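You operate a simulated robot arm through the tools that you are given. There is no shell and no other tool. Be economical: measure what you need, move in short steps, check, and stop when the job is done.

You run a simulated two-armed robot. Do the job below in one go: nothing can be reset, and whatever is moved stays where it is left.

Task
Rub the white scale off the grey hand shower and refit its dotted disc.
Fine: hold the shower to pull the disc off onto the navy mat and to rub; use the beige block and put it back. Set down upright: beige rubber block. What is to be rubbed or washed off counts as gone when no trace of it is left.

The check looks at the end state, three seconds after you hand in, the way a careful person would. Anything else that was tipped, shoved, dropped, spilled or broken makes it a failure.

Robot
Two 7-joint arms with two-finger parallel grippers on one trunk, on a base that drives. Base frame: it is fixed to the floor where the robot stands at the start and does not move with it; the origin is under the middle of the robot, x ahead of it, y to its left, z up; the surface under the hand at the start is at about z = 800. Lengths are in mm, angles in rad, forces in N, time in s.
The left shoulder is at the start at [70, 130, 1237], the right one opposite. With the tool pointing down near the work surface each hand reaches from about 100 to 480 mm from the robot's upright axis, wherever it stands, measured 20 degrees to its own side. Places, roughly: beige rubber block (5x4x8 cm) [400, -400, 800]. Payload 1.57 kg a hand.
Tool frame (each hand has its own): the origin (TCP) lies between the finger pads and is the grasp point; the fingertips stand 30 mm ahead of it; z points along the fingers, y is the line along which they close. Largest opening 80 mm; finger width 17, thickness 12; the body of the gripper, 40 by 82 mm, starts 80 mm behind the TCP.
Orientation is that of the tool frame in the base frame, as [roll, pitch, yaw] about the fixed x, y, z axes, in that order (R = Rz(yaw) Ry(pitch) Rx(roll)). With the fingers straight down and closing along the base's y, the tool's x points along the base's -x, its y along +y and its z along -z.

Tools
- The arms move only by the tool arm_command. It takes "left_rows", "right_rows" or both (then of equal length, played together; a hand with none holds still); each is a list of rows, each an object of numbers (a shift or turn left out is 0, a gripper value left out holds the last): "dx", "dy", "dz": the shift along the base's x, y, z in mm; "ax", "ay", "az": the turn, a rotation vector about the base's x, y, z in rad; "gripper": the closure in counts, from 0 (fully open) to 255 (shut). In form: [{"dx": .., "dy": .., "dz": .., "ax": .., "ay": .., "az": .., "gripper": ..}, ...]. A call has 1 to 8 rows; each row is the pose to reach, as a shift and turn from the pose commanded when the call began. Each row takes 0.2 s and may step no farther than 50 mm and 0.15 rad from the row before; otherwise, or with a gripper value out of range, the whole call is refused. Where a pose cannot be reached the arm comes as near as it can. A force on the tool above 60 N (or 10 N above the force at the start of the call, whichever is more), or a blocked arm, ends the call early, and 0.2 s more pass. Each finger travels about 108 mm/s and halts on what it meets, pressing with about 22 N; the grip force reading is that of the motor and also rises with nothing between the fingers. The clock runs only during rows and for 0.2 s after the last one: add rows that repeat a pose to give the fingers time. It gives the time, the measured TCP pose, the force on the tool (base axes), the opening and the grip force at its end, in the units of the frame above (readings bear some noise), with the torque about the TCP (base axes, N m) and any sound that the robot's microphone picked up.
- Cameras (640 x 400 px; columns grow to the right, rows downward): "scene" is now at [127.2, -12, 1442.9]; the picture's right is [-0.16, -0.99, 0.00], its down [-0.76, 0.13, -0.63] and it looks along [0.63, -0.10, -0.77] (base axes); focal length 257 px, centre (320, 200). "left" rides on the left gripper at [72, 7, -122] in its tool frame; the picture's right is [-0.09, 1.00, 0.00], its down [-0.84, -0.08, -0.54] and it looks along [-0.54, -0.05, 0.84] (tool axes); focal length 238 px, centre (320, 200). "right" rides on the right gripper at [72, -7, -122] in its tool frame; the picture's right is [0.09, 1.00, 0.00], its down [-0.84, 0.08, -0.54] and it looks along [-0.54, 0.05, 0.84] (tool axes); focal length 238 px, centre (320, 200). There is no depth. A picture from a camera that has moved, and an enlarged one, comes with that camera's place and axes in the base frame and with its lens.
- grab_frame(camera): a new picture of that camera. No time passes.
- slide_trunk(by): slides the trunk up (or, below 0, down) by that many mm; the arms and the scene camera ride with it, the base frame stays. It gives what a move gives, with no picture.
- roll_base(legs): drives the robot by 1 to 6 legs, each [ahead, left, turn to the left] in mm, mm and rad, along the robot's own axes; the way and the turn of a leg run together, so that a leg with both is an arc; at most 1500 mm and 3.142 rad a leg. The arms and the cameras ride along, it lands a little off, and it stops where it bumps. It gives what a move gives.
- turn_head(pan, tilt): turns the head with the scene camera to pan (to the left, within 1.501 rad either way) and tilt (down, from -0.506 to 1.204), counted from straight ahead of the robot. It gives what a move gives.
- close_up(camera, box): a new picture of the part [left, top, right, bottom] of that camera's present view, enlarged. No time passes.
- finish_job(): hands the job in; it is judged then, once.

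Go step by step. Nothing tells you exact positions but the pictures and the camera data: compare them with the known pose of the tool, close in by small moves and look again before you grip or let go. The budget is 120 turns and 92 pictures, counting those below and the enlarged ones. Unless the task says otherwise, let go and move clear before handing in, and close with one line.

The tools are called after "Call:" as a command line: name --argument value ..., lists and objects as JSON in quotes. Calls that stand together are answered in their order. arm_command: Moves the arms, as the interface text tells. Its arguments: {"type":"object","properties":{"left_rows":{"type":"array","items":{"type":"object","properties":{"dx":{"type":"number"},"dy":{"type":"number"},"dz":{"type":"number"},"ax":{"type":"number"},"ay":{"type":"number"},"az":{"type":"number"},"gripper":{"type":"number"}}}},"right_rows":{"type":"array","items":{"type":"object","properties":{"dx":{"type":"number"},"dy":{"type":"number"},"dz":{"type":"number"},"ax":{"type":"number"},"ay":{"type":"number"},"az":{"type":"number"},"gripper":{"type":"number"}}}}},"required":[]} The other tools are called the same way: slide_trunk (by) slides the trunk up or down; roll_base (legs) drives the base; turn_head (pan, tilt) turns the head that bears the scene camera; grab_frame (camera) takes a picture; close_up (camera, box) takes an enlarged picture of a part of a camera's view; finish_job () hands the job in.

At the start:

```text
t: 0.0
left_position: [367.0, 96.0, 1210.3]
left_orientation: [-3.14, 0.001, -3.138]
left_wrist_force: [0.0, 0.3, 0.3]
left_torque: [-0.02, -0.03, 0.0]
left_opening: 79.9
left_grasp_force: 0.0
right_position: [370.4, -227.3, 1141.7]
right_orientation: [3.141, -0.001, -3.141]
right_wrist_force: [-0.2, 0.3, -0.2]
right_torque: [0.01, 0.02, -0.01]
right_opening: 80.0
right_grasp_force: 0.1
trunk travel left (down, up): [-875.0, 65.0]
robot x, y, heading: [0.1, -2.3, -0.002]
head pan, tilt: [-0.164, 0.883]
```

scene: 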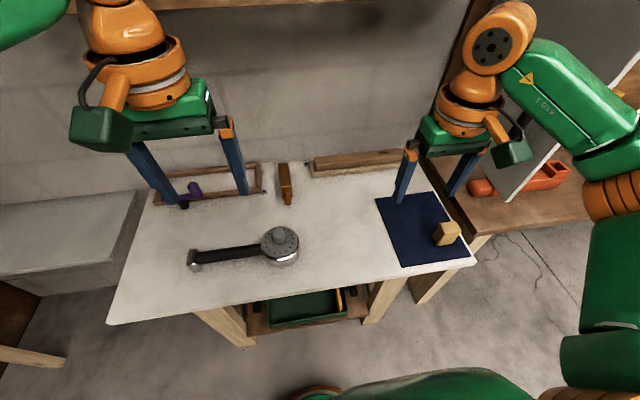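
right: 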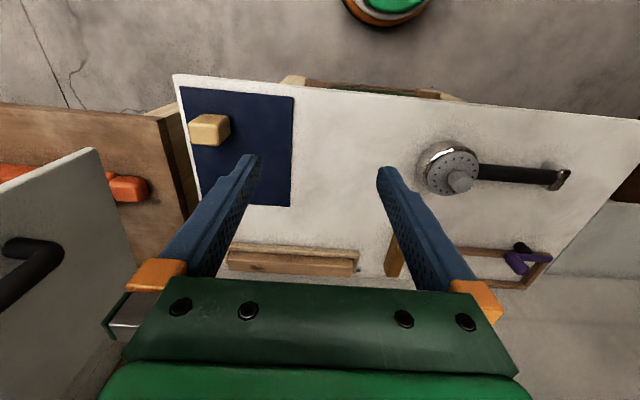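
left: 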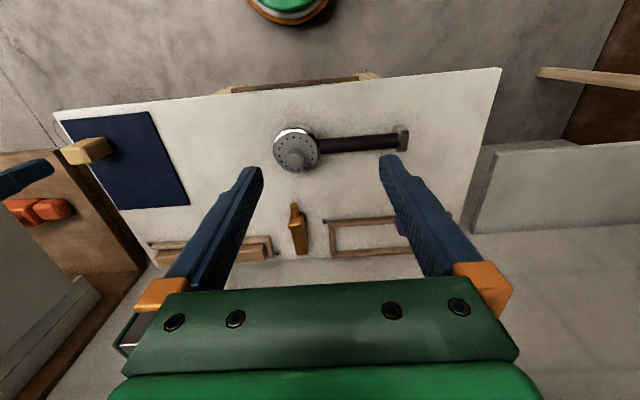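

I see the hand shower lying on the table with its dotted disc (with a knob) facing up, and the beige block on the navy mat to the right. I'll look closer first.

Call:
close_up --camera "scene" --box '[170, 200, 330, 300]'

Call:
close_up --camera "left" --box '[250, 100, 430, 212]'

Call:
close_up --camera "scene" --box '[360, 180, 488, 280]'

```text
4.00 times, centred on (250, 250) of scene
camera zoom: at [127.2, -12.0, 1442.9], right [-0.16, -0.99, 0.0], down [-0.76, 0.13, -0.63], along [0.63, -0.1, -0.77], focal length 1027 px, centre (600, 0)
```

zoom: 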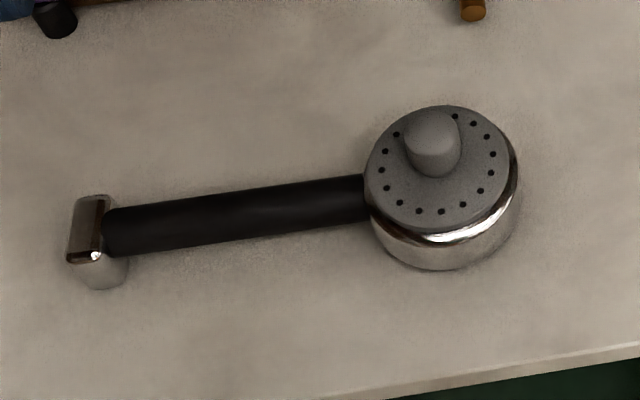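

```text
3.56 times, centred on (340, 156) of left
camera zoom: at [293.4, 101.8, 1332.5], right [0.09, 1.0, 0.0], down [0.84, -0.08, 0.54], along [0.54, -0.05, -0.84], focal length 848 px, centre (249, 356)
```

zoom: 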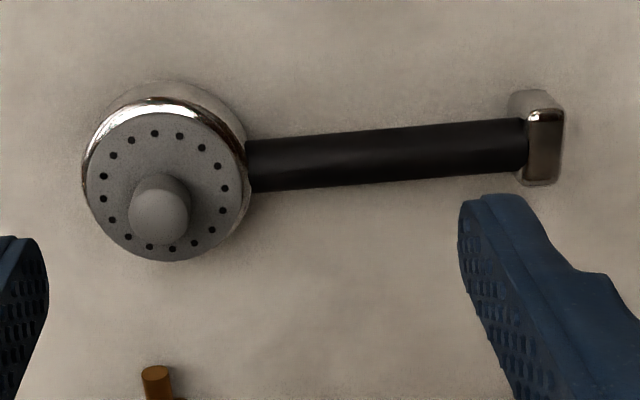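

```text
4.00 times, centred on (424, 230) of scene
camera zoom: at [127.2, -12.0, 1442.9], right [-0.16, -0.99, 0.0], down [-0.76, 0.13, -0.63], along [0.63, -0.1, -0.77], focal length 1027 px, centre (-96, 80)
```

zoom: 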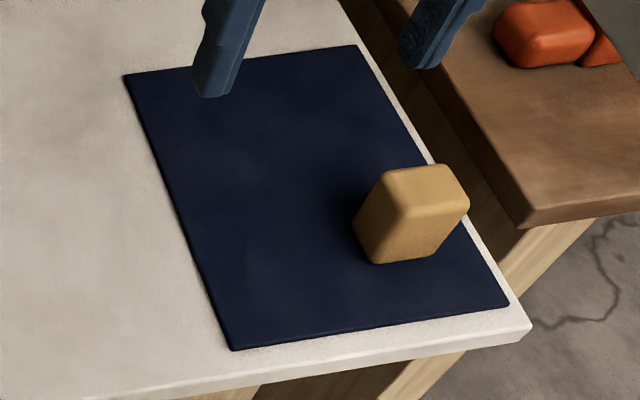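

The disc is roughly at (490, 40) with the handle running to +y. I need to come closer, so I check the clearance ahead of the base first.

Call:
turn_head --pan 0.0 --tilt 1.2

Call:
grab_frame --camera "scene"

```text
t: 0.8
left_position: [365.7, 95.6, 1210.9]
left_orientation: [-3.141, 0.001, -3.139]
left_wrist_force: [-0.6, -0.5, -0.1]
left_torque: [-0.02, 0.0, -0.02]
left_opening: 80.0
left_grasp_force: 0.1
right_position: [370.3, -226.9, 1140.7]
right_orientation: [3.141, 0.0, 3.142]
right_wrist_force: [0.1, 0.0, 0.8]
right_torque: [-0.02, 0.03, 0.02]
right_opening: 79.8
right_grasp_force: 0.0
trunk travel left (down, up): [-875.0, 65.0]
robot x, y, heading: [-1.7, 2.0, 0.003]
head pan, tilt: [0.0, 1.201]
```

```text
85 pictures are left
camera scene: at [107.7, 0.5, 1421.9], right [0.0, -1.0, 0.0], down [-0.93, 0.0, -0.36], along [0.36, 0.0, -0.93], focal length 257 px, centre (320, 200)
```

scene: 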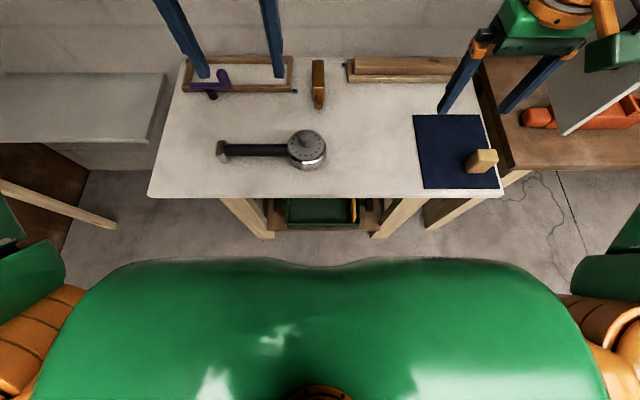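

Torso and base have room ahead of the table edge (x≈362). I drive ahead 110 and right 80, so both hands reach shower, mat and block.

Call:
roll_base --legs '[[110, -80, 0]]'

Call:
slide_trunk --by -80

Call:
turn_head --pan 0.1 --tilt 1.0

Call:
grab_frame --camera "scene"

Call:
grab_frame --camera "left"

Call:
grab_frame --camera "right"

```text
t: 2.1
left_position: [474.7, 18.8, 1211.9]
left_orientation: [-3.137, 0.005, -3.138]
left_wrist_force: [0.2, -0.7, 0.3]
left_torque: [-0.02, -0.04, 0.05]
left_opening: 79.8
left_grasp_force: 0.1
right_position: [478.8, -304.8, 1143.0]
right_orientation: [-3.14, 0.003, 3.14]
right_wrist_force: [-0.7, -0.4, 1.1]
right_torque: [-0.02, 0.0, -0.02]
right_opening: 80.1
right_grasp_force: 0.0
trunk travel left (down, up): [-875.0, 65.0]
robot x, y, heading: [112.3, -81.6, 0.0]
head pan, tilt: [0.0, 1.201]
```

```text
t: 3.3
left_position: [477.3, 15.9, 1130.5]
left_orientation: [-3.14, 0.002, -3.139]
left_wrist_force: [0.1, -0.2, -0.4]
left_torque: [0.01, 0.01, 0.0]
left_opening: 80.0
left_grasp_force: 0.1
right_position: [481.4, -307.8, 1061.1]
right_orientation: [3.141, 0.001, -3.141]
right_wrist_force: [0.2, 0.7, 0.6]
right_torque: [0.01, 0.0, 0.01]
right_opening: 80.1
right_grasp_force: 0.2
trunk travel left (down, up): [-795.0, 145.0]
robot x, y, heading: [109.8, -80.4, -0.0]
head pan, tilt: [0.0, 1.201]
```

```text
t: 4.0
left_position: [477.0, 15.7, 1131.2]
left_orientation: [-3.139, 0.003, -3.14]
left_wrist_force: [-0.3, -0.7, -0.1]
left_torque: [0.02, 0.0, -0.01]
left_opening: 79.8
left_grasp_force: 0.0
right_position: [480.6, -306.2, 1060.7]
right_orientation: [3.141, -0.001, 3.141]
right_wrist_force: [0.0, -0.7, -0.4]
right_torque: [-0.03, -0.04, -0.02]
right_opening: 80.4
right_grasp_force: 0.0
trunk travel left (down, up): [-795.0, 145.0]
robot x, y, heading: [112.5, -80.2, 0.0]
head pan, tilt: [0.099, 1.0]
```

```text
84 pictures are left
camera scene: at [232.4, -72.7, 1354.4], right [0.1, -0.99, 0.0], down [-0.84, -0.08, -0.54], along [0.54, 0.05, -0.84], focal length 257 px, centre (320, 200)
```

scene: 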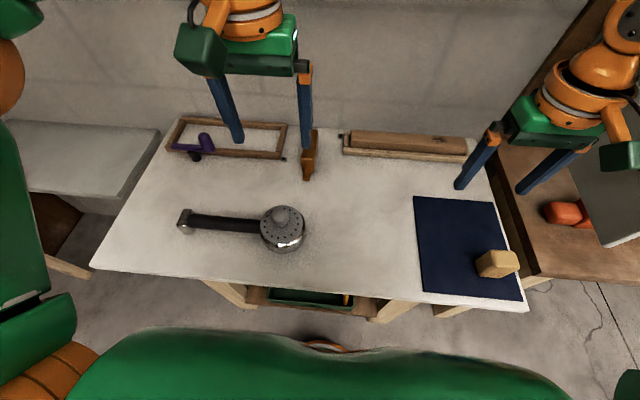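

```text
83 pictures are left
camera left: at [404.7, 21.8, 1252.6], right [0.09, 1.0, 0.0], down [0.84, -0.07, 0.54], along [0.54, -0.05, -0.84], focal length 238 px, centre (320, 200)
```

left: 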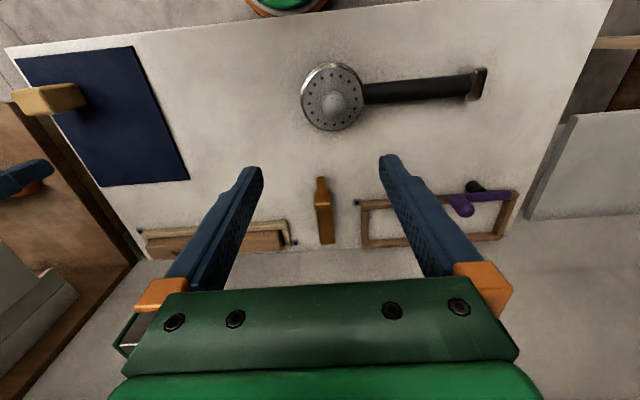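

```text
82 pictures are left
camera right: at [409.7, -312.8, 1182.6], right [-0.09, 1.0, 0.0], down [0.84, 0.08, 0.54], along [0.54, 0.05, -0.84], focal length 238 px, centre (320, 200)
```

right: 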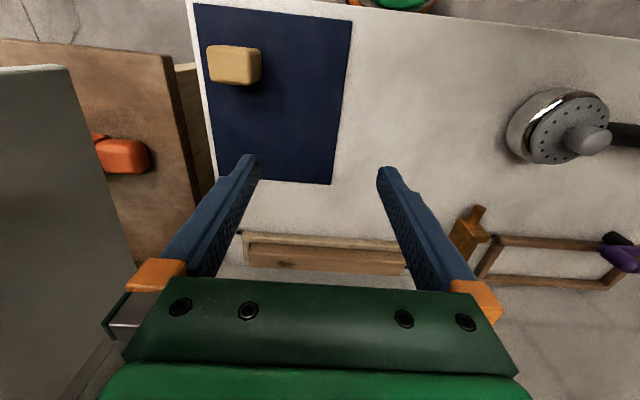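

The shower's handle lies nearly along y at x≈480, y≈90–250. I turn the left hand by -90° (camera to the outside) and bring it above the handle.

Call:
arm_command --left_rows '[{"dy": 20, "dz": -15, "az": -0.145}, {"dy": 40, "dz": -30, "az": -0.29}, {"dy": 60, "dz": -45, "az": -0.435}, {"dy": 80, "dz": -60, "az": -0.58}, {"dy": 100, "dz": -75, "az": -0.725}, {"dy": 120, "dz": -90, "az": -0.87}, {"dy": 140, "dz": -105, "az": -1.015}, {"dy": 160, "dz": -120, "az": -1.16}]'

Call:
arm_command --left_rows '[{"dz": -15, "az": -0.135}, {"dz": -30, "az": -0.27}, {"dz": -45, "az": -0.41}, {"dz": -45, "az": -0.41}]'

Call:
grab_frame --camera "left"

Call:
grab_frame --camera "scene"

```text
t: 5.8
left_position: [403.5, 89.9, 1003.3]
left_orientation: [3.103, -0.019, 2.027]
left_wrist_force: [0.3, 0.2, 0.3]
left_torque: [0.03, 0.01, 0.0]
left_opening: 80.0
left_grasp_force: 0.0
left hand out of reach, approached as far as the arm can: row 6, 7, 8
right_position: [480.7, -307.3, 1061.9]
right_orientation: [3.141, 0.0, 3.141]
right_wrist_force: [0.7, -0.2, 0.2]
right_torque: [0.03, -0.02, -0.01]
right_opening: 79.9
right_grasp_force: 0.0
trunk travel left (down, up): [-795.0, 145.0]
robot x, y, heading: [110.7, -83.7, -0.003]
head pan, tilt: [0.099, 1.0]
```

```text
t: 6.8
left_position: [356.1, 66.7, 978.5]
left_orientation: [3.097, -0.035, 1.634]
left_wrist_force: [-0.8, 0.3, 0.0]
left_torque: [0.0, 0.03, 0.0]
left_opening: 80.0
left_grasp_force: 0.1
left hand out of reach, approached as far as the arm can: row 1, 2, 3, 4
right_position: [482.4, -307.6, 1060.7]
right_orientation: [-3.141, -0.001, 3.141]
right_wrist_force: [-0.2, -0.5, -0.4]
right_torque: [-0.01, 0.01, 0.01]
right_opening: 80.2
right_grasp_force: 0.1
trunk travel left (down, up): [-795.0, 145.0]
robot x, y, heading: [113.1, -83.8, 0.002]
head pan, tilt: [0.099, 1.0]
```

```text
81 pictures are left
camera left: at [352.0, 133.8, 1103.0], right [1.0, -0.03, 0.04], down [-0.05, -0.86, 0.51], along [0.02, -0.51, -0.86], focal length 238 px, centre (320, 200)
```

left: 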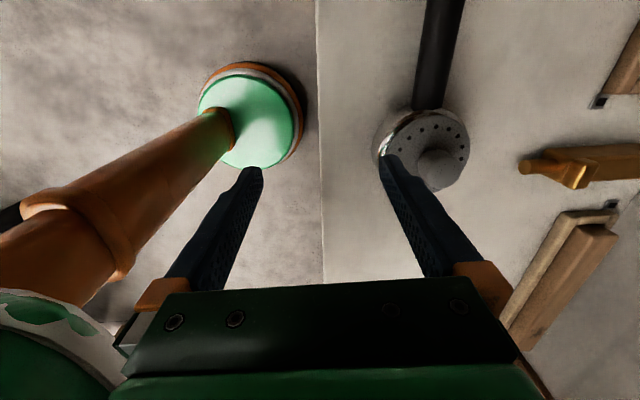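

```text
80 pictures are left
camera scene: at [233.0, -72.6, 1354.4], right [0.1, -0.99, 0.0], down [-0.84, -0.08, -0.54], along [0.54, 0.05, -0.84], focal length 257 px, centre (320, 200)
```

scene: 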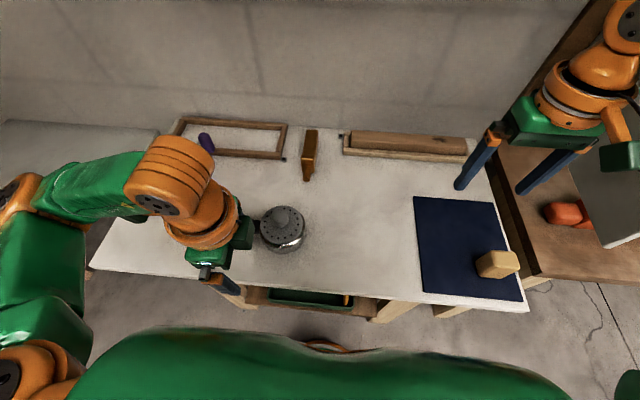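

The -90° turn drives the left wrist to its limit; I rise and turn the other way instead.

Call:
arm_command --left_rows '[{"dy": -10, "dz": 20, "az": 0.14}, {"dy": -20, "dz": 40, "az": 0.28}, {"dy": -30, "dz": 50, "az": 0.42}, {"dy": -40, "dz": 60, "az": 0.56}, {"dy": -50, "dz": 70, "az": 0.7}, {"dy": -60, "dz": 70, "az": 0.84}, {"dy": -60, "dz": 70, "az": 0.98}, {"dy": -60, "dz": 70, "az": 1.12}]'

Call:
arm_command --left_rows '[{"az": 0.14}, {"az": 0.28}, {"az": 0.42}, {"az": 0.56}, {"az": 0.7}, {"az": 0.84}, {"az": 0.98}, {"az": 1.12}]'

```text
t: 8.6
left_position: [355.3, 6.7, 1048.5]
left_orientation: [3.103, -0.017, 2.741]
left_wrist_force: [-0.7, -0.3, 0.1]
left_torque: [-0.02, -0.01, 0.04]
left_opening: 80.1
left_grasp_force: 0.2
right_position: [481.9, -307.7, 1060.3]
right_orientation: [3.141, -0.001, -3.141]
right_wrist_force: [0.3, 0.9, 0.6]
right_torque: [-0.01, -0.01, 0.01]
right_opening: 80.0
right_grasp_force: 0.2
trunk travel left (down, up): [-795.0, 145.0]
robot x, y, heading: [110.4, -77.7, 0.001]
head pan, tilt: [0.099, 1.0]
```

```text
t: 10.4
left_position: [355.7, 7.0, 1048.8]
left_orientation: [3.104, -0.018, -2.422]
left_wrist_force: [-0.1, 0.5, -0.2]
left_torque: [-0.01, -0.01, 0.03]
left_opening: 80.1
left_grasp_force: 0.1
right_position: [482.5, -307.4, 1060.5]
right_orientation: [-3.141, 0.001, 3.141]
right_wrist_force: [1.0, -0.3, -0.6]
right_torque: [0.0, -0.03, -0.02]
right_opening: 80.0
right_grasp_force: 0.0
trunk travel left (down, up): [-795.0, 145.0]
robot x, y, heading: [110.0, -81.0, 0.003]
head pan, tilt: [0.099, 1.0]
```

Call:
arm_command --left_rows '[{"dx": 20, "dy": 23, "az": 0.12}, {"dx": 40, "dy": 46, "az": 0.24}, {"dx": 60, "dy": 69, "az": 0.36}, {"dx": 75, "dy": 92, "az": 0.48}, {"dx": 90, "dy": 115, "az": 0.6}, {"dx": 105, "dy": 140, "az": 0.72}, {"dx": 115, "dy": 160, "az": 0.85}, {"dx": 125, "dy": 183, "az": 0.85}]'

Call:
grab_frame --camera "left"

```text
t: 12.2
left_position: [481.1, 191.1, 1047.6]
left_orientation: [3.102, -0.018, -1.576]
left_wrist_force: [-0.9, 0.5, 0.0]
left_torque: [0.0, 0.0, 0.0]
left_opening: 79.9
left_grasp_force: 0.1
right_position: [481.1, -306.7, 1061.0]
right_orientation: [-3.141, 0.0, 3.141]
right_wrist_force: [0.4, 0.1, 0.1]
right_torque: [0.01, 0.04, 0.0]
right_opening: 80.0
right_grasp_force: 0.0
trunk travel left (down, up): [-795.0, 145.0]
robot x, y, heading: [113.7, -81.1, 0.003]
head pan, tilt: [0.099, 1.0]
```

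```text
79 pictures are left
camera left: at [477.4, 120.3, 1171.1], right [-0.99, 0.1, 0.04], down [0.1, 0.85, 0.52], along [0.02, 0.52, -0.85], focal length 238 px, centre (320, 200)
```

left: 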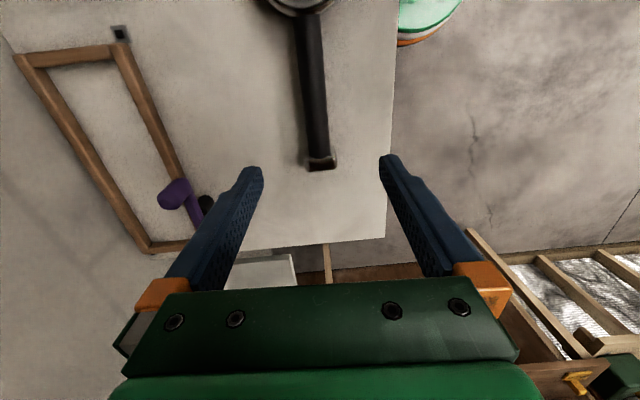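

Reachable this way, and the handle centre is at x≈480. I straighten the small tilt and descend over the handle at y≈210.

Call:
arm_command --left_rows '[{"dy": 10, "dz": -40, "ax": 0.018, "ay": -0.04}, {"dy": 19, "dz": -80, "ax": 0.018, "ay": -0.04}, {"dy": 19, "dz": -120, "ax": 0.018, "ay": -0.04}, {"dy": 19, "dz": -150, "ax": 0.018, "ay": -0.04}, {"dy": 19, "dz": -150, "ax": 0.018, "ay": -0.04}]'

Call:
grab_frame --camera "left"

Call:
grab_frame --camera "scene"

```text
t: 13.4
left_position: [482.1, 209.2, 895.6]
left_orientation: [-3.14, 0.0, -1.577]
left_wrist_force: [0.2, 0.5, -0.1]
left_torque: [-0.01, 0.03, 0.03]
left_opening: 80.0
left_grasp_force: 0.0
right_position: [482.1, -306.0, 1061.1]
right_orientation: [-3.141, 0.001, -3.142]
right_wrist_force: [-0.4, -0.7, 1.1]
right_torque: [-0.01, -0.01, -0.03]
right_opening: 80.2
right_grasp_force: 0.1
trunk travel left (down, up): [-795.0, 145.0]
robot x, y, heading: [110.8, -77.0, -0.0]
head pan, tilt: [0.099, 1.0]
```

```text
78 pictures are left
camera left: at [472.8, 136.3, 1017.3], right [-1.0, 0.1, 0.0], down [0.08, 0.84, 0.54], along [0.05, 0.54, -0.84], focal length 238 px, centre (320, 200)
```

left: 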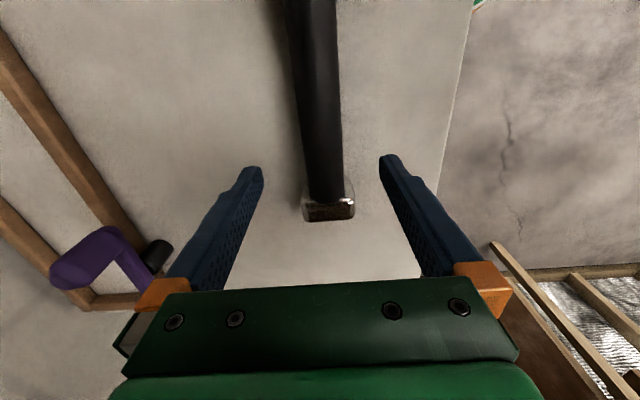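

```text
77 pictures are left
camera scene: at [232.4, -72.6, 1354.4], right [0.1, -0.99, 0.0], down [-0.84, -0.08, -0.54], along [0.54, 0.05, -0.84], focal length 257 px, centre (320, 200)
```

scene: 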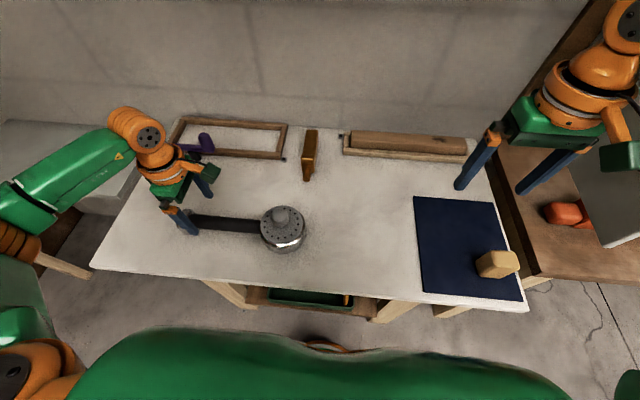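

Handle is about 4 mm on the near side of the finger centre. I descend to z≈845 and close gently.

Call:
arm_command --left_rows '[{"dx": -4, "dz": -25}, {"dx": -4, "dz": -45}, {"dx": -4, "dz": -52}, {"dx": -4, "dz": -52}]'

Call:
grab_frame --camera "left"

```text
t: 14.4
left_position: [477.7, 209.3, 846.1]
left_orientation: [-3.14, 0.002, -1.576]
left_wrist_force: [0.3, 0.0, -0.2]
left_torque: [0.0, 0.01, 0.02]
left_opening: 80.1
left_grasp_force: 0.0
right_position: [480.9, -307.6, 1060.3]
right_orientation: [3.141, 0.0, 3.14]
right_wrist_force: [0.1, -0.2, -0.7]
right_torque: [-0.01, -0.01, -0.02]
right_opening: 79.8
right_grasp_force: 0.0
trunk travel left (down, up): [-795.0, 145.0]
robot x, y, heading: [112.8, -80.3, 0.003]
head pan, tilt: [0.099, 1.0]
```

```text
76 pictures are left
camera left: at [468.9, 136.4, 967.4], right [-1.0, 0.1, 0.0], down [0.08, 0.84, 0.54], along [0.05, 0.54, -0.84], focal length 238 px, centre (320, 200)
```

left: 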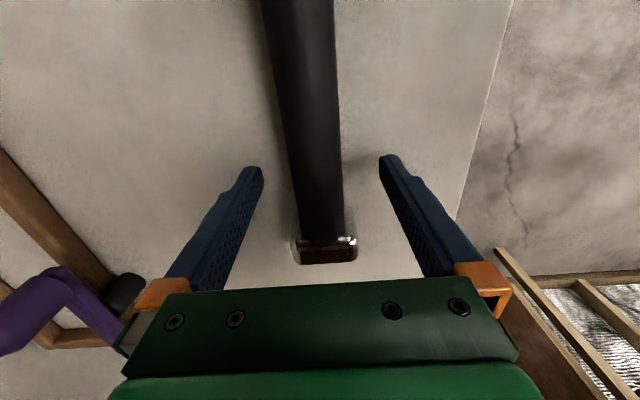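

Well centred. Closing the left gripper on the handle while the right hand heads for the disc knob.

Call:
arm_command --left_rows '[{"gripper": 120}, {"gripper": 200}, {"gripper": 255}, {"gripper": 255}]'

Call:
arm_command --right_rows '[{"dy": 45}, {"dy": 90}, {"dy": 135}, {"dy": 180}, {"dy": 225, "dz": -10}, {"dy": 260, "dz": -20}, {"dy": 290, "dz": -30}, {"dy": 310, "dz": -40}]'

Call:
grab_frame --camera "right"

Call:
grab_frame --camera "scene"

```text
t: 15.4
left_position: [477.3, 209.5, 846.0]
left_orientation: [-3.141, 0.0, -1.577]
left_wrist_force: [0.5, -0.3, -0.1]
left_torque: [-0.11, -0.05, 0.11]
left_opening: 31.4
left_grasp_force: 22.2
right_position: [481.1, -307.3, 1060.7]
right_orientation: [3.142, -0.001, -3.14]
right_wrist_force: [-0.3, -0.3, 0.6]
right_torque: [-0.03, 0.04, 0.01]
right_opening: 80.0
right_grasp_force: 0.0
trunk travel left (down, up): [-795.0, 145.0]
robot x, y, heading: [110.2, -80.6, 0.0]
head pan, tilt: [0.099, 1.0]
```

```text
t: 17.2
left_position: [477.4, 208.9, 846.0]
left_orientation: [-3.141, 0.001, -1.575]
left_wrist_force: [-0.9, 0.3, 0.3]
left_torque: [-0.05, -0.04, -0.03]
left_opening: 31.5
left_grasp_force: 21.6
right_position: [482.3, 1.0, 1020.1]
right_orientation: [-3.14, 0.002, -3.141]
right_wrist_force: [-0.5, 0.8, -0.9]
right_torque: [0.01, -0.01, -0.02]
right_opening: 80.0
right_grasp_force: 0.1
trunk travel left (down, up): [-795.0, 145.0]
robot x, y, heading: [108.3, -85.2, -0.001]
head pan, tilt: [0.099, 1.0]
```

```text
75 pictures are left
camera right: at [410.7, -3.3, 1141.3], right [-0.09, 1.0, 0.0], down [0.84, 0.08, 0.54], along [0.54, 0.05, -0.84], focal length 238 px, centre (320, 200)
```

right: 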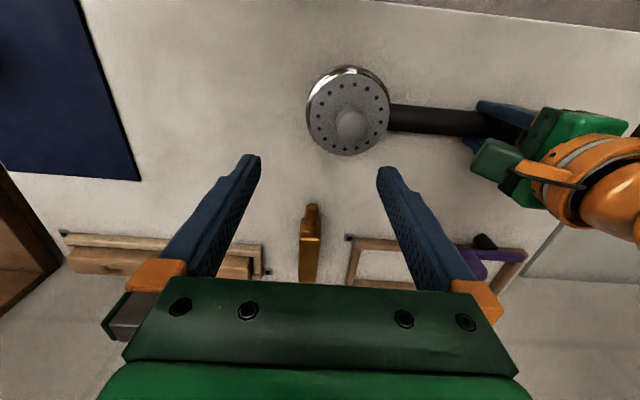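

```text
74 pictures are left
camera scene: at [232.4, -72.0, 1354.4], right [0.1, -0.99, 0.0], down [-0.84, -0.08, -0.54], along [0.54, 0.05, -0.84], focal length 257 px, centre (320, 200)
```

scene: 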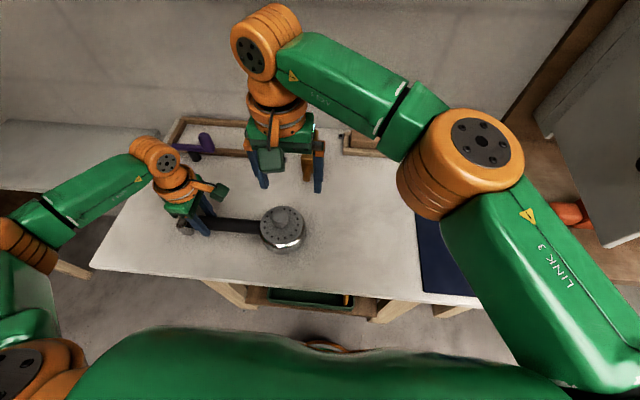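

The handle is held (31 mm). The knob looks to be near (482, 38); I lower the right hand partway above it and look again.

Call:
arm_command --right_rows '[{"dy": 20, "dz": -25}, {"dy": 37, "dz": -50}, {"dy": 37, "dz": -70}, {"dy": 37, "dz": -70}]'

Call:
grab_frame --camera "right"

Call:
close_up --camera "scene" --box '[170, 140, 362, 260]'

```text
t: 18.2
left_position: [477.2, 209.2, 845.3]
left_orientation: [-3.14, 0.001, -1.574]
left_wrist_force: [-0.4, 1.1, -0.9]
left_torque: [0.07, 0.02, 0.11]
left_opening: 31.5
left_grasp_force: 21.8
right_position: [465.9, 20.2, 955.5]
right_orientation: [3.141, 0.0, 3.141]
right_wrist_force: [-0.6, 0.0, -0.1]
right_torque: [0.02, 0.03, -0.02]
right_opening: 80.0
right_grasp_force: 0.1
right hand out of reach, approached as far as the arm can: row 1, 2, 3, 4
trunk travel left (down, up): [-795.0, 145.0]
robot x, y, heading: [111.8, -81.1, -0.003]
head pan, tilt: [0.099, 1.0]
```

```text
73 pictures are left
camera right: at [395.2, 14.3, 1076.8], right [-0.09, 1.0, 0.0], down [0.84, 0.08, 0.54], along [0.54, 0.05, -0.84], focal length 238 px, centre (320, 200)
```

right: 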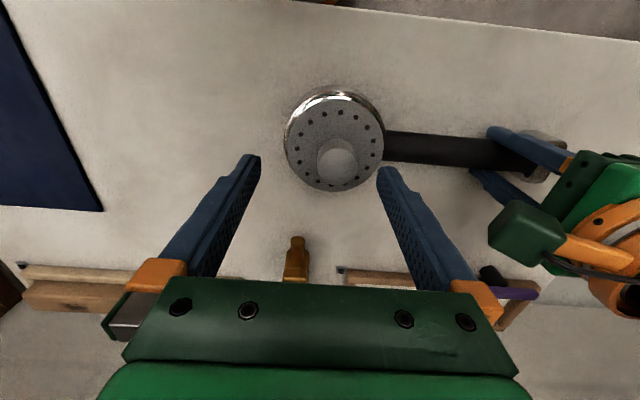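

```text
3.33 times, centred on (266, 200) of scene
camera zoom: at [232.5, -72.3, 1354.4], right [0.1, -0.99, 0.0], down [-0.84, -0.08, -0.54], along [0.54, 0.05, -0.84], focal length 856 px, centre (500, 200)
```

zoom: 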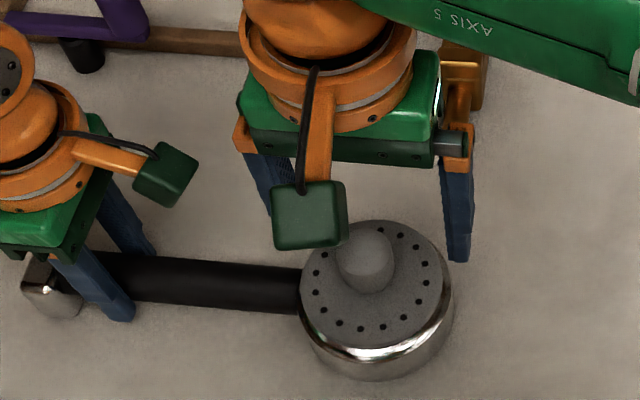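

The right hand falls short of the knob. I release the handle, raise both hands, and shift the base 70 to the left and 20 ahead.

Call:
arm_command --left_rows '[{"gripper": 0}, {"gripper": 0}, {"gripper": 0}, {"dz": 40}, {"dz": 85}, {"dz": 85}]' --right_rows '[{"dz": 5}, {"dz": 5}, {"dz": 5}, {"dz": 20}, {"dz": 40}, {"dz": 40}]'

Call:
roll_base --legs '[[20, 70, 0]]'

Call:
grab_frame --camera "left"

Call:
grab_frame --camera "right"

```text
t: 19.6
left_position: [478.1, 208.7, 932.2]
left_orientation: [-3.14, 0.0, -1.574]
left_wrist_force: [-0.6, -0.2, 0.3]
left_torque: [0.02, -0.01, -0.01]
left_opening: 80.1
left_grasp_force: 0.0
right_position: [467.4, 20.3, 996.0]
right_orientation: [3.142, 0.0, -3.14]
right_wrist_force: [-0.4, -0.1, -0.2]
right_torque: [-0.02, 0.03, -0.01]
right_opening: 79.8
right_grasp_force: 0.0
trunk travel left (down, up): [-795.0, 145.0]
robot x, y, heading: [111.6, -81.9, 0.002]
head pan, tilt: [0.099, 1.0]
```

```text
t: 20.7
left_position: [495.2, 276.6, 933.6]
left_orientation: [-3.137, 0.003, -1.575]
left_wrist_force: [-0.4, 0.4, 0.5]
left_torque: [0.05, 0.0, -0.03]
left_opening: 80.2
left_grasp_force: 0.1
right_position: [485.5, 87.8, 996.9]
right_orientation: [3.137, 0.002, -3.138]
right_wrist_force: [0.6, -0.8, -0.2]
right_torque: [0.07, -0.01, 0.02]
right_opening: 80.1
right_grasp_force: 0.1
trunk travel left (down, up): [-795.0, 145.0]
robot x, y, heading: [131.4, -7.2, 0.003]
head pan, tilt: [0.099, 1.0]
```

```text
71 pictures are left
camera left: at [486.8, 203.8, 1055.6], right [-1.0, 0.1, 0.0], down [0.08, 0.83, 0.55], along [0.05, 0.54, -0.84], focal length 238 px, centre (320, 200)
```

left: 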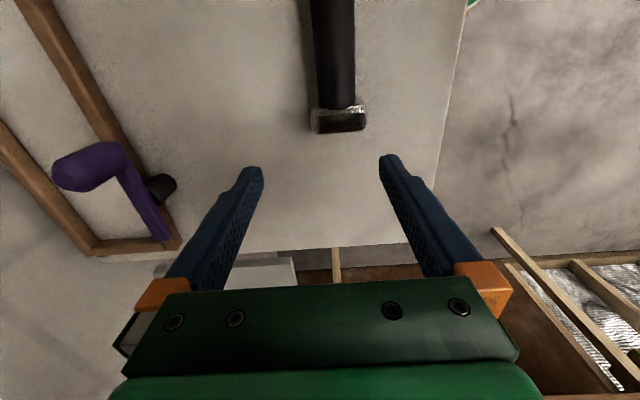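

```text
70 pictures are left
camera right: at [413.8, 81.6, 1118.2], right [-0.09, 1.0, 0.0], down [0.84, 0.08, 0.54], along [0.54, 0.05, -0.84], focal length 238 px, centre (320, 200)
```

right: 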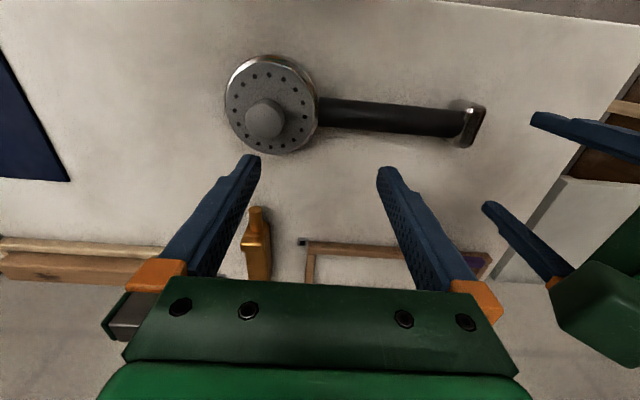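

Now both should reach. I move left back over the handle and right above the knob.

Call:
arm_command --left_rows '[{"dx": -8, "dy": -34}, {"dx": -17, "dy": -68}, {"dx": -17, "dy": -68, "dz": -40}, {"dx": -17, "dy": -68, "dz": -75}, {"dx": -17, "dy": -68, "dz": -87}, {"dx": -17, "dy": -68, "dz": -87}]' --right_rows '[{"dx": -4, "dy": -25}, {"dx": -8, "dy": -51}, {"dx": -8, "dy": -51, "dz": -20}, {"dx": -8, "dy": -51, "dz": -40}, {"dx": -8, "dy": -51, "dz": -50}, {"dx": -8, "dy": -51, "dz": -50}]'

Call:
grab_frame --camera "left"

Call:
grab_frame --camera "right"

Call:
grab_frame --camera "scene"

```text
t: 22.1
left_position: [480.3, 213.8, 842.8]
left_orientation: [-3.141, 0.001, -1.575]
left_wrist_force: [0.4, -0.5, 0.6]
left_torque: [-0.01, -0.02, 0.01]
left_opening: 80.1
left_grasp_force: 0.0
right_position: [478.9, 40.2, 945.2]
right_orientation: [3.141, 0.001, -3.14]
right_wrist_force: [-0.9, 0.0, 0.2]
right_torque: [-0.01, -0.01, 0.0]
right_opening: 80.0
right_grasp_force: 0.0
trunk travel left (down, up): [-795.0, 145.0]
robot x, y, heading: [128.5, -8.1, 0.003]
head pan, tilt: [0.099, 1.0]
```

```text
69 pictures are left
camera left: at [471.0, 140.5, 964.9], right [-1.0, 0.1, 0.0], down [0.08, 0.84, 0.54], along [0.05, 0.54, -0.84], focal length 238 px, centre (320, 200)
```

left: 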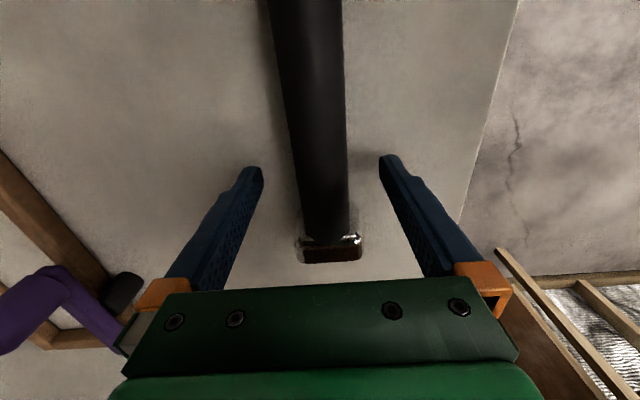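

```text
68 pictures are left
camera right: at [406.0, 35.0, 1066.6], right [-0.09, 1.0, 0.0], down [0.84, 0.08, 0.54], along [0.54, 0.05, -0.84], focal length 238 px, centre (320, 200)
```

right: 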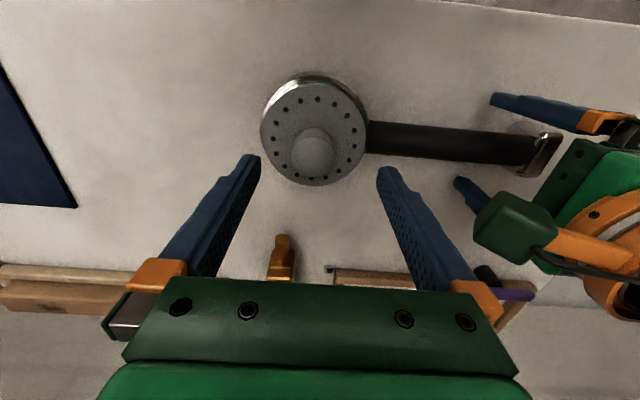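

```text
67 pictures are left
camera scene: at [252.3, -1.1, 1354.4], right [0.1, -0.99, 0.0], down [-0.84, -0.09, -0.54], along [0.54, 0.05, -0.84], focal length 257 px, centre (320, 200)
```

scene: 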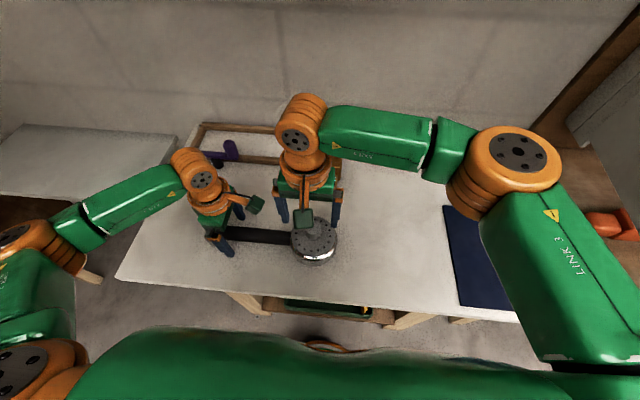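

Left is aligned on the handle; right is nearly over the knob (needs about -4 in y). I grip the handle and lower the right hand a bit more.

Call:
arm_command --left_rows '[{"gripper": 120}, {"gripper": 200}, {"gripper": 255}, {"gripper": 255}, {"gripper": 255}]' --right_rows '[{"dx": -2, "dy": -3}, {"dx": -2, "dy": -4, "dz": -15}, {"dx": -2, "dy": -4, "dz": -35}, {"dx": -2, "dy": -4, "dz": -40}, {"dx": -2, "dy": -4, "dz": -40}]'

Call:
grab_frame --camera "right"

Call:
close_up --camera "scene" --box '[240, 150, 400, 270]'

```text
t: 23.3
left_position: [478.9, 211.9, 842.7]
left_orientation: [-3.141, -0.002, -1.573]
left_wrist_force: [-0.8, 0.4, -0.7]
left_torque: [0.03, 0.05, -0.08]
left_opening: 31.5
left_grasp_force: 22.0
right_position: [476.9, 36.2, 905.5]
right_orientation: [-3.141, 0.0, -3.139]
right_wrist_force: [-0.2, 0.1, -0.5]
right_torque: [-0.01, 0.03, 0.0]
right_opening: 80.0
right_grasp_force: 0.1
trunk travel left (down, up): [-795.0, 145.0]
robot x, y, heading: [128.1, -10.0, 0.003]
head pan, tilt: [0.099, 1.0]
```

```text
66 pictures are left
camera right: at [404.7, 31.0, 1027.3], right [-0.09, 1.0, 0.0], down [0.84, 0.08, 0.54], along [0.54, 0.05, -0.84], focal length 238 px, centre (320, 200)
```

right: 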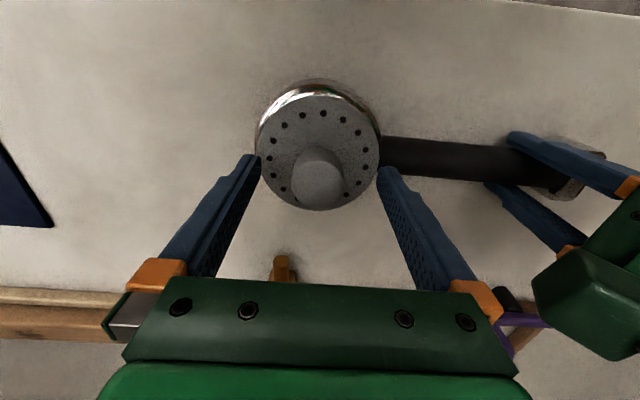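

```text
3.33 times, centred on (320, 210) of scene
camera zoom: at [252.1, -2.0, 1354.4], right [0.1, -0.99, 0.0], down [-0.84, -0.09, -0.54], along [0.54, 0.05, -0.84], focal length 856 px, centre (320, 167)
```

zoom: 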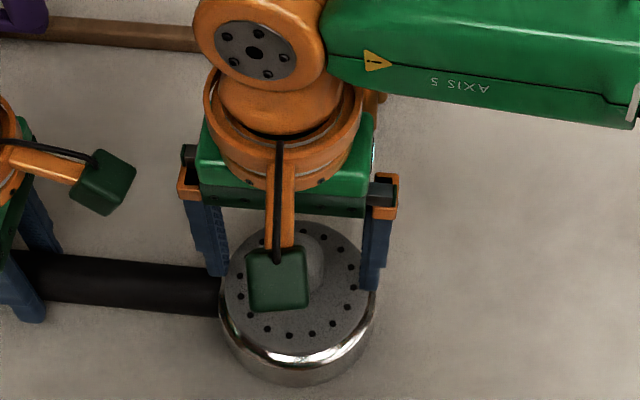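

The knob is between the fingers, with the centre near (479, 37). I go down 17 mm more and close on the knob.

Call:
arm_command --right_rows '[{"dx": 2, "dz": -10}, {"dx": 2, "dz": -17}, {"dx": 2, "dz": -17}]'

Call:
grab_frame --camera "right"

```text
t: 24.1
left_position: [476.5, 211.7, 845.2]
left_orientation: [-3.137, 0.002, -1.574]
left_wrist_force: [3.6, 3.9, -11.8]
left_torque: [-0.02, -0.06, 0.09]
left_opening: 31.8
left_grasp_force: 21.6
right_position: [477.2, 36.2, 892.3]
right_orientation: [3.138, 0.01, -3.139]
right_wrist_force: [6.5, -4.8, 59.0]
right_torque: [-0.2, -0.23, 0.98]
right_opening: 80.2
right_grasp_force: 0.0
trunk travel left (down, up): [-795.0, 145.0]
robot x, y, heading: [132.6, -8.4, 0.001]
head pan, tilt: [0.099, 1.0]
```

```text
64 pictures are left
camera right: at [404.4, 30.3, 1013.3], right [-0.09, 1.0, 0.0], down [0.83, 0.08, 0.55], along [0.55, 0.05, -0.84], focal length 238 px, centre (320, 200)
```

right: 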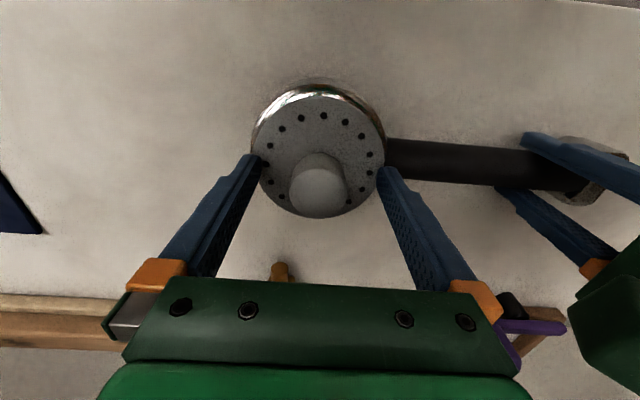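

The fingertips touched the disc face, so it lies at about z≈862. I lift 5 mm and close on the knob.

Call:
arm_command --right_rows '[{"dz": 5}, {"dz": 5}, {"dz": 5, "gripper": 100}, {"dz": 5, "gripper": 180}, {"dz": 5, "gripper": 255}, {"dz": 5, "gripper": 255}]'

Call:
grab_frame --camera "right"

```text
t: 25.5
left_position: [477.8, 212.3, 844.1]
left_orientation: [-3.136, 0.001, -1.576]
left_wrist_force: [-0.9, 1.5, 9.9]
left_torque: [0.13, -0.01, -0.03]
left_opening: 31.5
left_grasp_force: 22.2
right_position: [476.5, 34.7, 894.3]
right_orientation: [3.141, 0.003, -3.14]
right_wrist_force: [-0.1, 0.1, -0.9]
right_torque: [0.0, -0.01, -0.01]
right_opening: 32.5
right_grasp_force: 22.1
trunk travel left (down, up): [-795.0, 145.0]
robot x, y, heading: [134.6, -10.7, 0.001]
head pan, tilt: [0.099, 1.0]
heard: snap
```

```text
63 pictures are left
camera right: at [404.6, 30.2, 1015.9], right [-0.09, 1.0, 0.0], down [0.84, 0.08, 0.54], along [0.54, 0.05, -0.84], focal length 238 px, centre (320, 200)
```

right: 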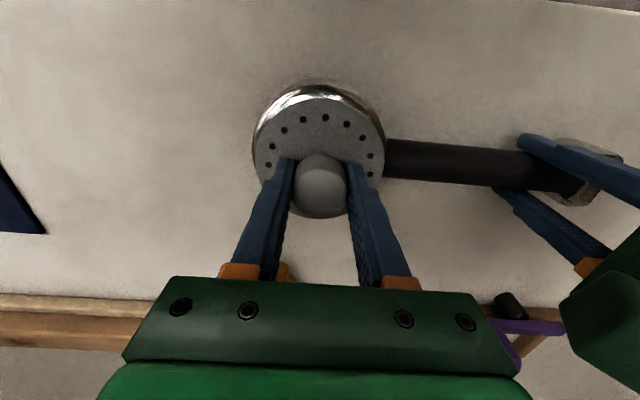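

Gripped on the knob (32 mm). Now I pull the disc straight up while the left hand holds the handle.

Call:
arm_command --right_rows '[{"dz": 5}, {"dz": 10}, {"dz": 20}, {"dz": 35}, {"dz": 60}, {"dz": 60}]'

Call:
grab_frame --camera "right"

Call:
close_up --camera "scene" --box '[200, 120, 420, 280]'

```text
t: 26.9
left_position: [477.5, 212.2, 843.9]
left_orientation: [-3.138, -0.001, -1.574]
left_wrist_force: [-0.9, 1.1, 10.5]
left_torque: [0.11, 0.03, -0.07]
left_opening: 31.2
left_grasp_force: 22.2
right_position: [477.0, 36.6, 955.8]
right_orientation: [3.14, 0.002, -3.14]
right_wrist_force: [-0.1, 0.0, -1.3]
right_torque: [0.02, 0.02, 0.02]
right_opening: 32.6
right_grasp_force: 21.5
trunk travel left (down, up): [-795.0, 145.0]
robot x, y, heading: [132.6, -12.1, 0.002]
head pan, tilt: [0.099, 1.0]
```

```text
62 pictures are left
camera right: at [404.4, 30.7, 1077.5], right [-0.09, 1.0, 0.0], down [0.84, 0.08, 0.54], along [0.54, 0.05, -0.84], focal length 238 px, centre (320, 200)
```

right: 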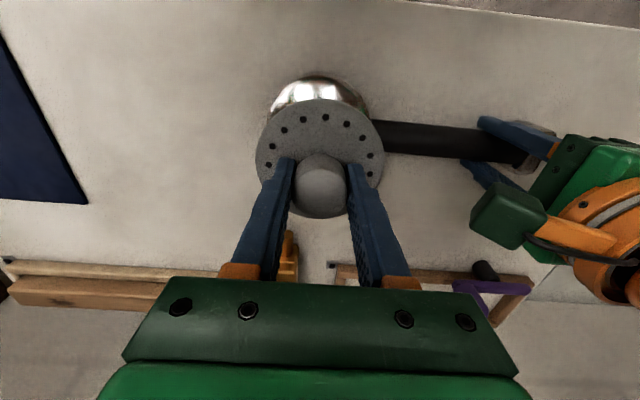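

```text
2.50 times, centred on (310, 200) of scene
camera zoom: at [249.8, -2.4, 1354.7], right [0.1, -0.99, 0.0], down [-0.84, -0.08, -0.54], along [0.54, 0.06, -0.84], focal length 642 px, centre (345, 200)
```

zoom: 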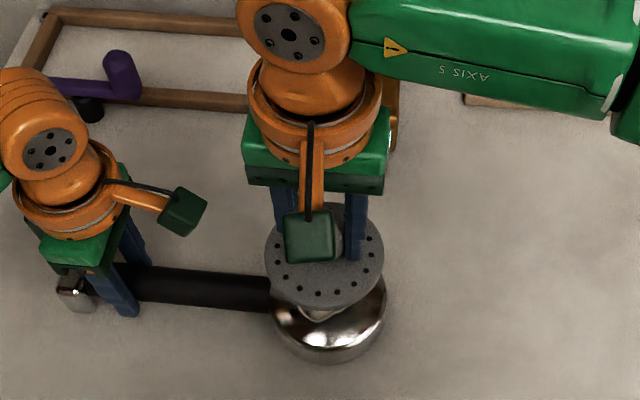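

The disc came off cleanly, and the left hand keeps holding the shower. I carry the disc to the free part of the mat near (500, -345).

Call:
arm_command --right_rows '[{"dy": -46, "dz": 10}, {"dx": 5, "dy": -94, "dz": 15}, {"dx": 10, "dy": -142, "dz": 15}, {"dx": 15, "dy": -190, "dz": 15}, {"dx": 20, "dy": -238, "dz": 15}, {"dx": 20, "dy": -286, "dz": 15}, {"dx": 20, "dy": -334, "dz": 15}, {"dx": 20, "dy": -380, "dz": 10}]'

Call:
grab_frame --camera "right"

Call:
grab_frame --camera "scene"

Call:
close_up --camera "scene" --box '[250, 190, 360, 280]'

```text
t: 28.7
left_position: [480.1, 211.8, 845.1]
left_orientation: [-3.137, 0.001, -1.574]
left_wrist_force: [-1.9, -1.1, 3.1]
left_torque: [0.31, -0.06, -0.01]
left_opening: 31.5
left_grasp_force: 22.1
right_position: [498.4, -347.1, 963.6]
right_orientation: [3.139, 0.001, -3.14]
right_wrist_force: [-0.7, -0.5, -0.8]
right_torque: [0.03, -0.01, 0.01]
right_opening: 32.5
right_grasp_force: 22.1
trunk travel left (down, up): [-795.0, 145.0]
robot x, y, heading: [129.9, -10.3, 0.001]
head pan, tilt: [0.099, 1.0]
```

```text
60 pictures are left
camera right: at [425.7, -352.7, 1085.0], right [-0.09, 1.0, 0.0], down [0.84, 0.08, 0.54], along [0.54, 0.05, -0.84], focal length 238 px, centre (320, 200)
```

right: 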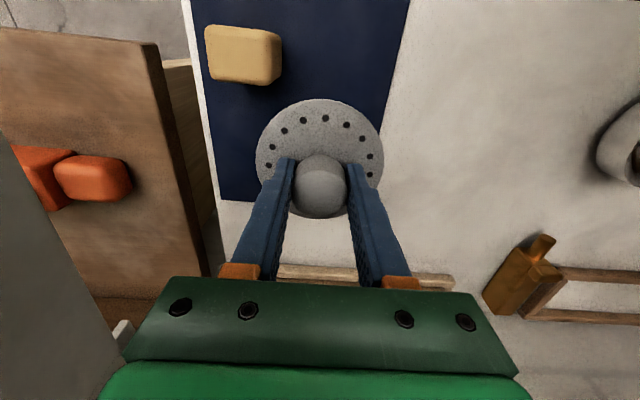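

```text
59 pictures are left
camera scene: at [251.1, -3.3, 1354.5], right [0.1, -0.99, 0.0], down [-0.84, -0.08, -0.54], along [0.54, 0.06, -0.84], focal length 257 px, centre (320, 200)
```

scene: 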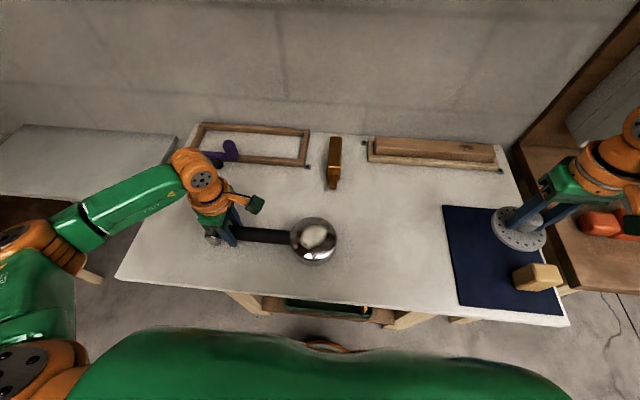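

```text
4.44 times, centred on (305, 235) of scene
camera zoom: at [251.1, -3.3, 1354.5], right [0.1, -0.99, 0.0], down [-0.84, -0.08, -0.54], along [0.54, 0.06, -0.84], focal length 1141 px, centre (387, 44)
```

zoom: 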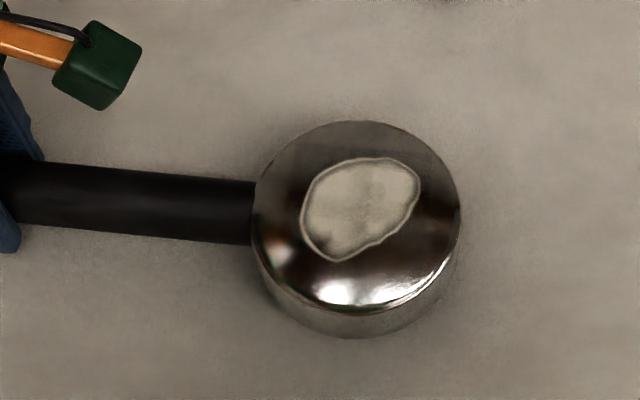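

The white scale patch is in the middle of the shower face. I lower the disc to the mat.

Call:
arm_command --right_rows '[{"dz": -40}, {"dz": -80}, {"dz": -100}, {"dz": -105}, {"dz": -105}]'

Call:
close_up --camera "scene" --box '[430, 170, 590, 320]'

```text
t: 29.9
left_position: [478.0, 211.4, 844.1]
left_orientation: [-3.139, 0.0, -1.575]
left_wrist_force: [-0.8, 0.1, 4.4]
left_torque: [-0.1, 0.02, -0.07]
left_opening: 31.5
left_grasp_force: 22.2
right_position: [497.9, -345.2, 859.3]
right_orientation: [3.14, 0.002, -3.14]
right_wrist_force: [-0.1, -0.2, -0.7]
right_torque: [0.03, 0.02, -0.01]
right_opening: 32.7
right_grasp_force: 21.6
trunk travel left (down, up): [-795.0, 145.0]
robot x, y, heading: [133.7, -6.2, 0.001]
head pan, tilt: [0.099, 1.0]
```

```text
2.67 times, centred on (510, 245) of scene
camera zoom: at [251.2, -2.9, 1354.5], right [0.1, -0.99, 0.0], down [-0.84, -0.08, -0.54], along [0.54, 0.06, -0.84], focal length 685 px, centre (-187, 80)
```

zoom: 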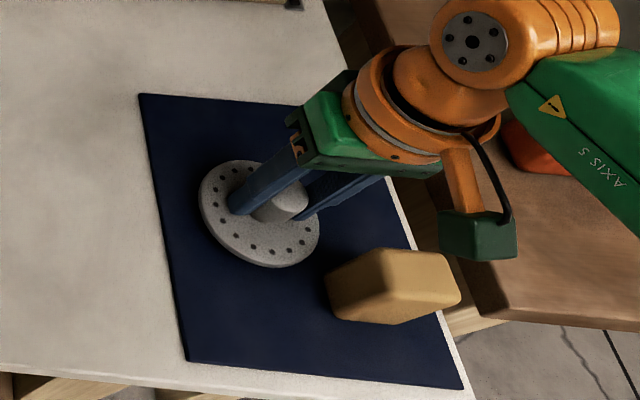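

Call:
arm_command --right_rows '[{"dz": -6}, {"dz": -11}, {"dz": -11}]'

Call:
arm_command --right_rows '[{"dz": -3}, {"dz": -3}]'

Call:
arm_command --right_rows '[{"dz": -3}, {"dz": -3}]'

```text
t: 30.7
left_position: [477.9, 212.1, 843.5]
left_orientation: [-3.139, 0.003, -1.575]
left_wrist_force: [-1.4, 1.5, 2.1]
left_torque: [-0.12, -0.01, -0.1]
left_opening: 31.3
left_grasp_force: 22.3
right_position: [498.3, -344.3, 848.7]
right_orientation: [3.141, 0.004, -3.141]
right_wrist_force: [1.9, -3.5, 6.1]
right_torque: [0.01, -0.03, -0.03]
right_opening: 32.7
right_grasp_force: 22.5
trunk travel left (down, up): [-795.0, 145.0]
robot x, y, heading: [133.3, -10.5, 0.005]
head pan, tilt: [0.099, 1.0]
```

```text
t: 31.3
left_position: [477.8, 212.1, 843.3]
left_orientation: [-3.136, -0.001, -1.575]
left_wrist_force: [-1.1, 0.0, 0.2]
left_torque: [0.36, -0.01, 0.01]
left_opening: 31.4
left_grasp_force: 22.4
right_position: [497.9, -344.2, 846.0]
right_orientation: [-3.139, 0.006, 3.141]
right_wrist_force: [2.5, -11.5, 24.1]
right_torque: [-0.21, -0.17, -0.14]
right_opening: 32.9
right_grasp_force: 22.0
trunk travel left (down, up): [-795.0, 145.0]
robot x, y, heading: [132.9, -11.1, 0.006]
head pan, tilt: [0.099, 1.0]
```

```text
t: 32.0
left_position: [474.9, 213.9, 843.7]
left_orientation: [-3.134, -0.004, -1.575]
left_wrist_force: [-0.2, -0.9, -0.6]
left_torque: [0.37, -0.02, -0.01]
left_opening: 31.5
left_grasp_force: 22.3
right_position: [497.4, -342.0, 846.4]
right_orientation: [-3.137, 0.014, 3.14]
right_wrist_force: [-3.7, -3.3, 25.6]
right_torque: [0.37, 0.69, 0.16]
right_opening: 32.7
right_grasp_force: 22.1
trunk travel left (down, up): [-795.0, 145.0]
robot x, y, heading: [132.5, -10.0, -0.0]
head pan, tilt: [0.099, 1.0]
stopped in row 2 (right hand): the force on the tool passed its limit at 61 N (the readings are from after the stop); the commanded pose is now the measured one
```

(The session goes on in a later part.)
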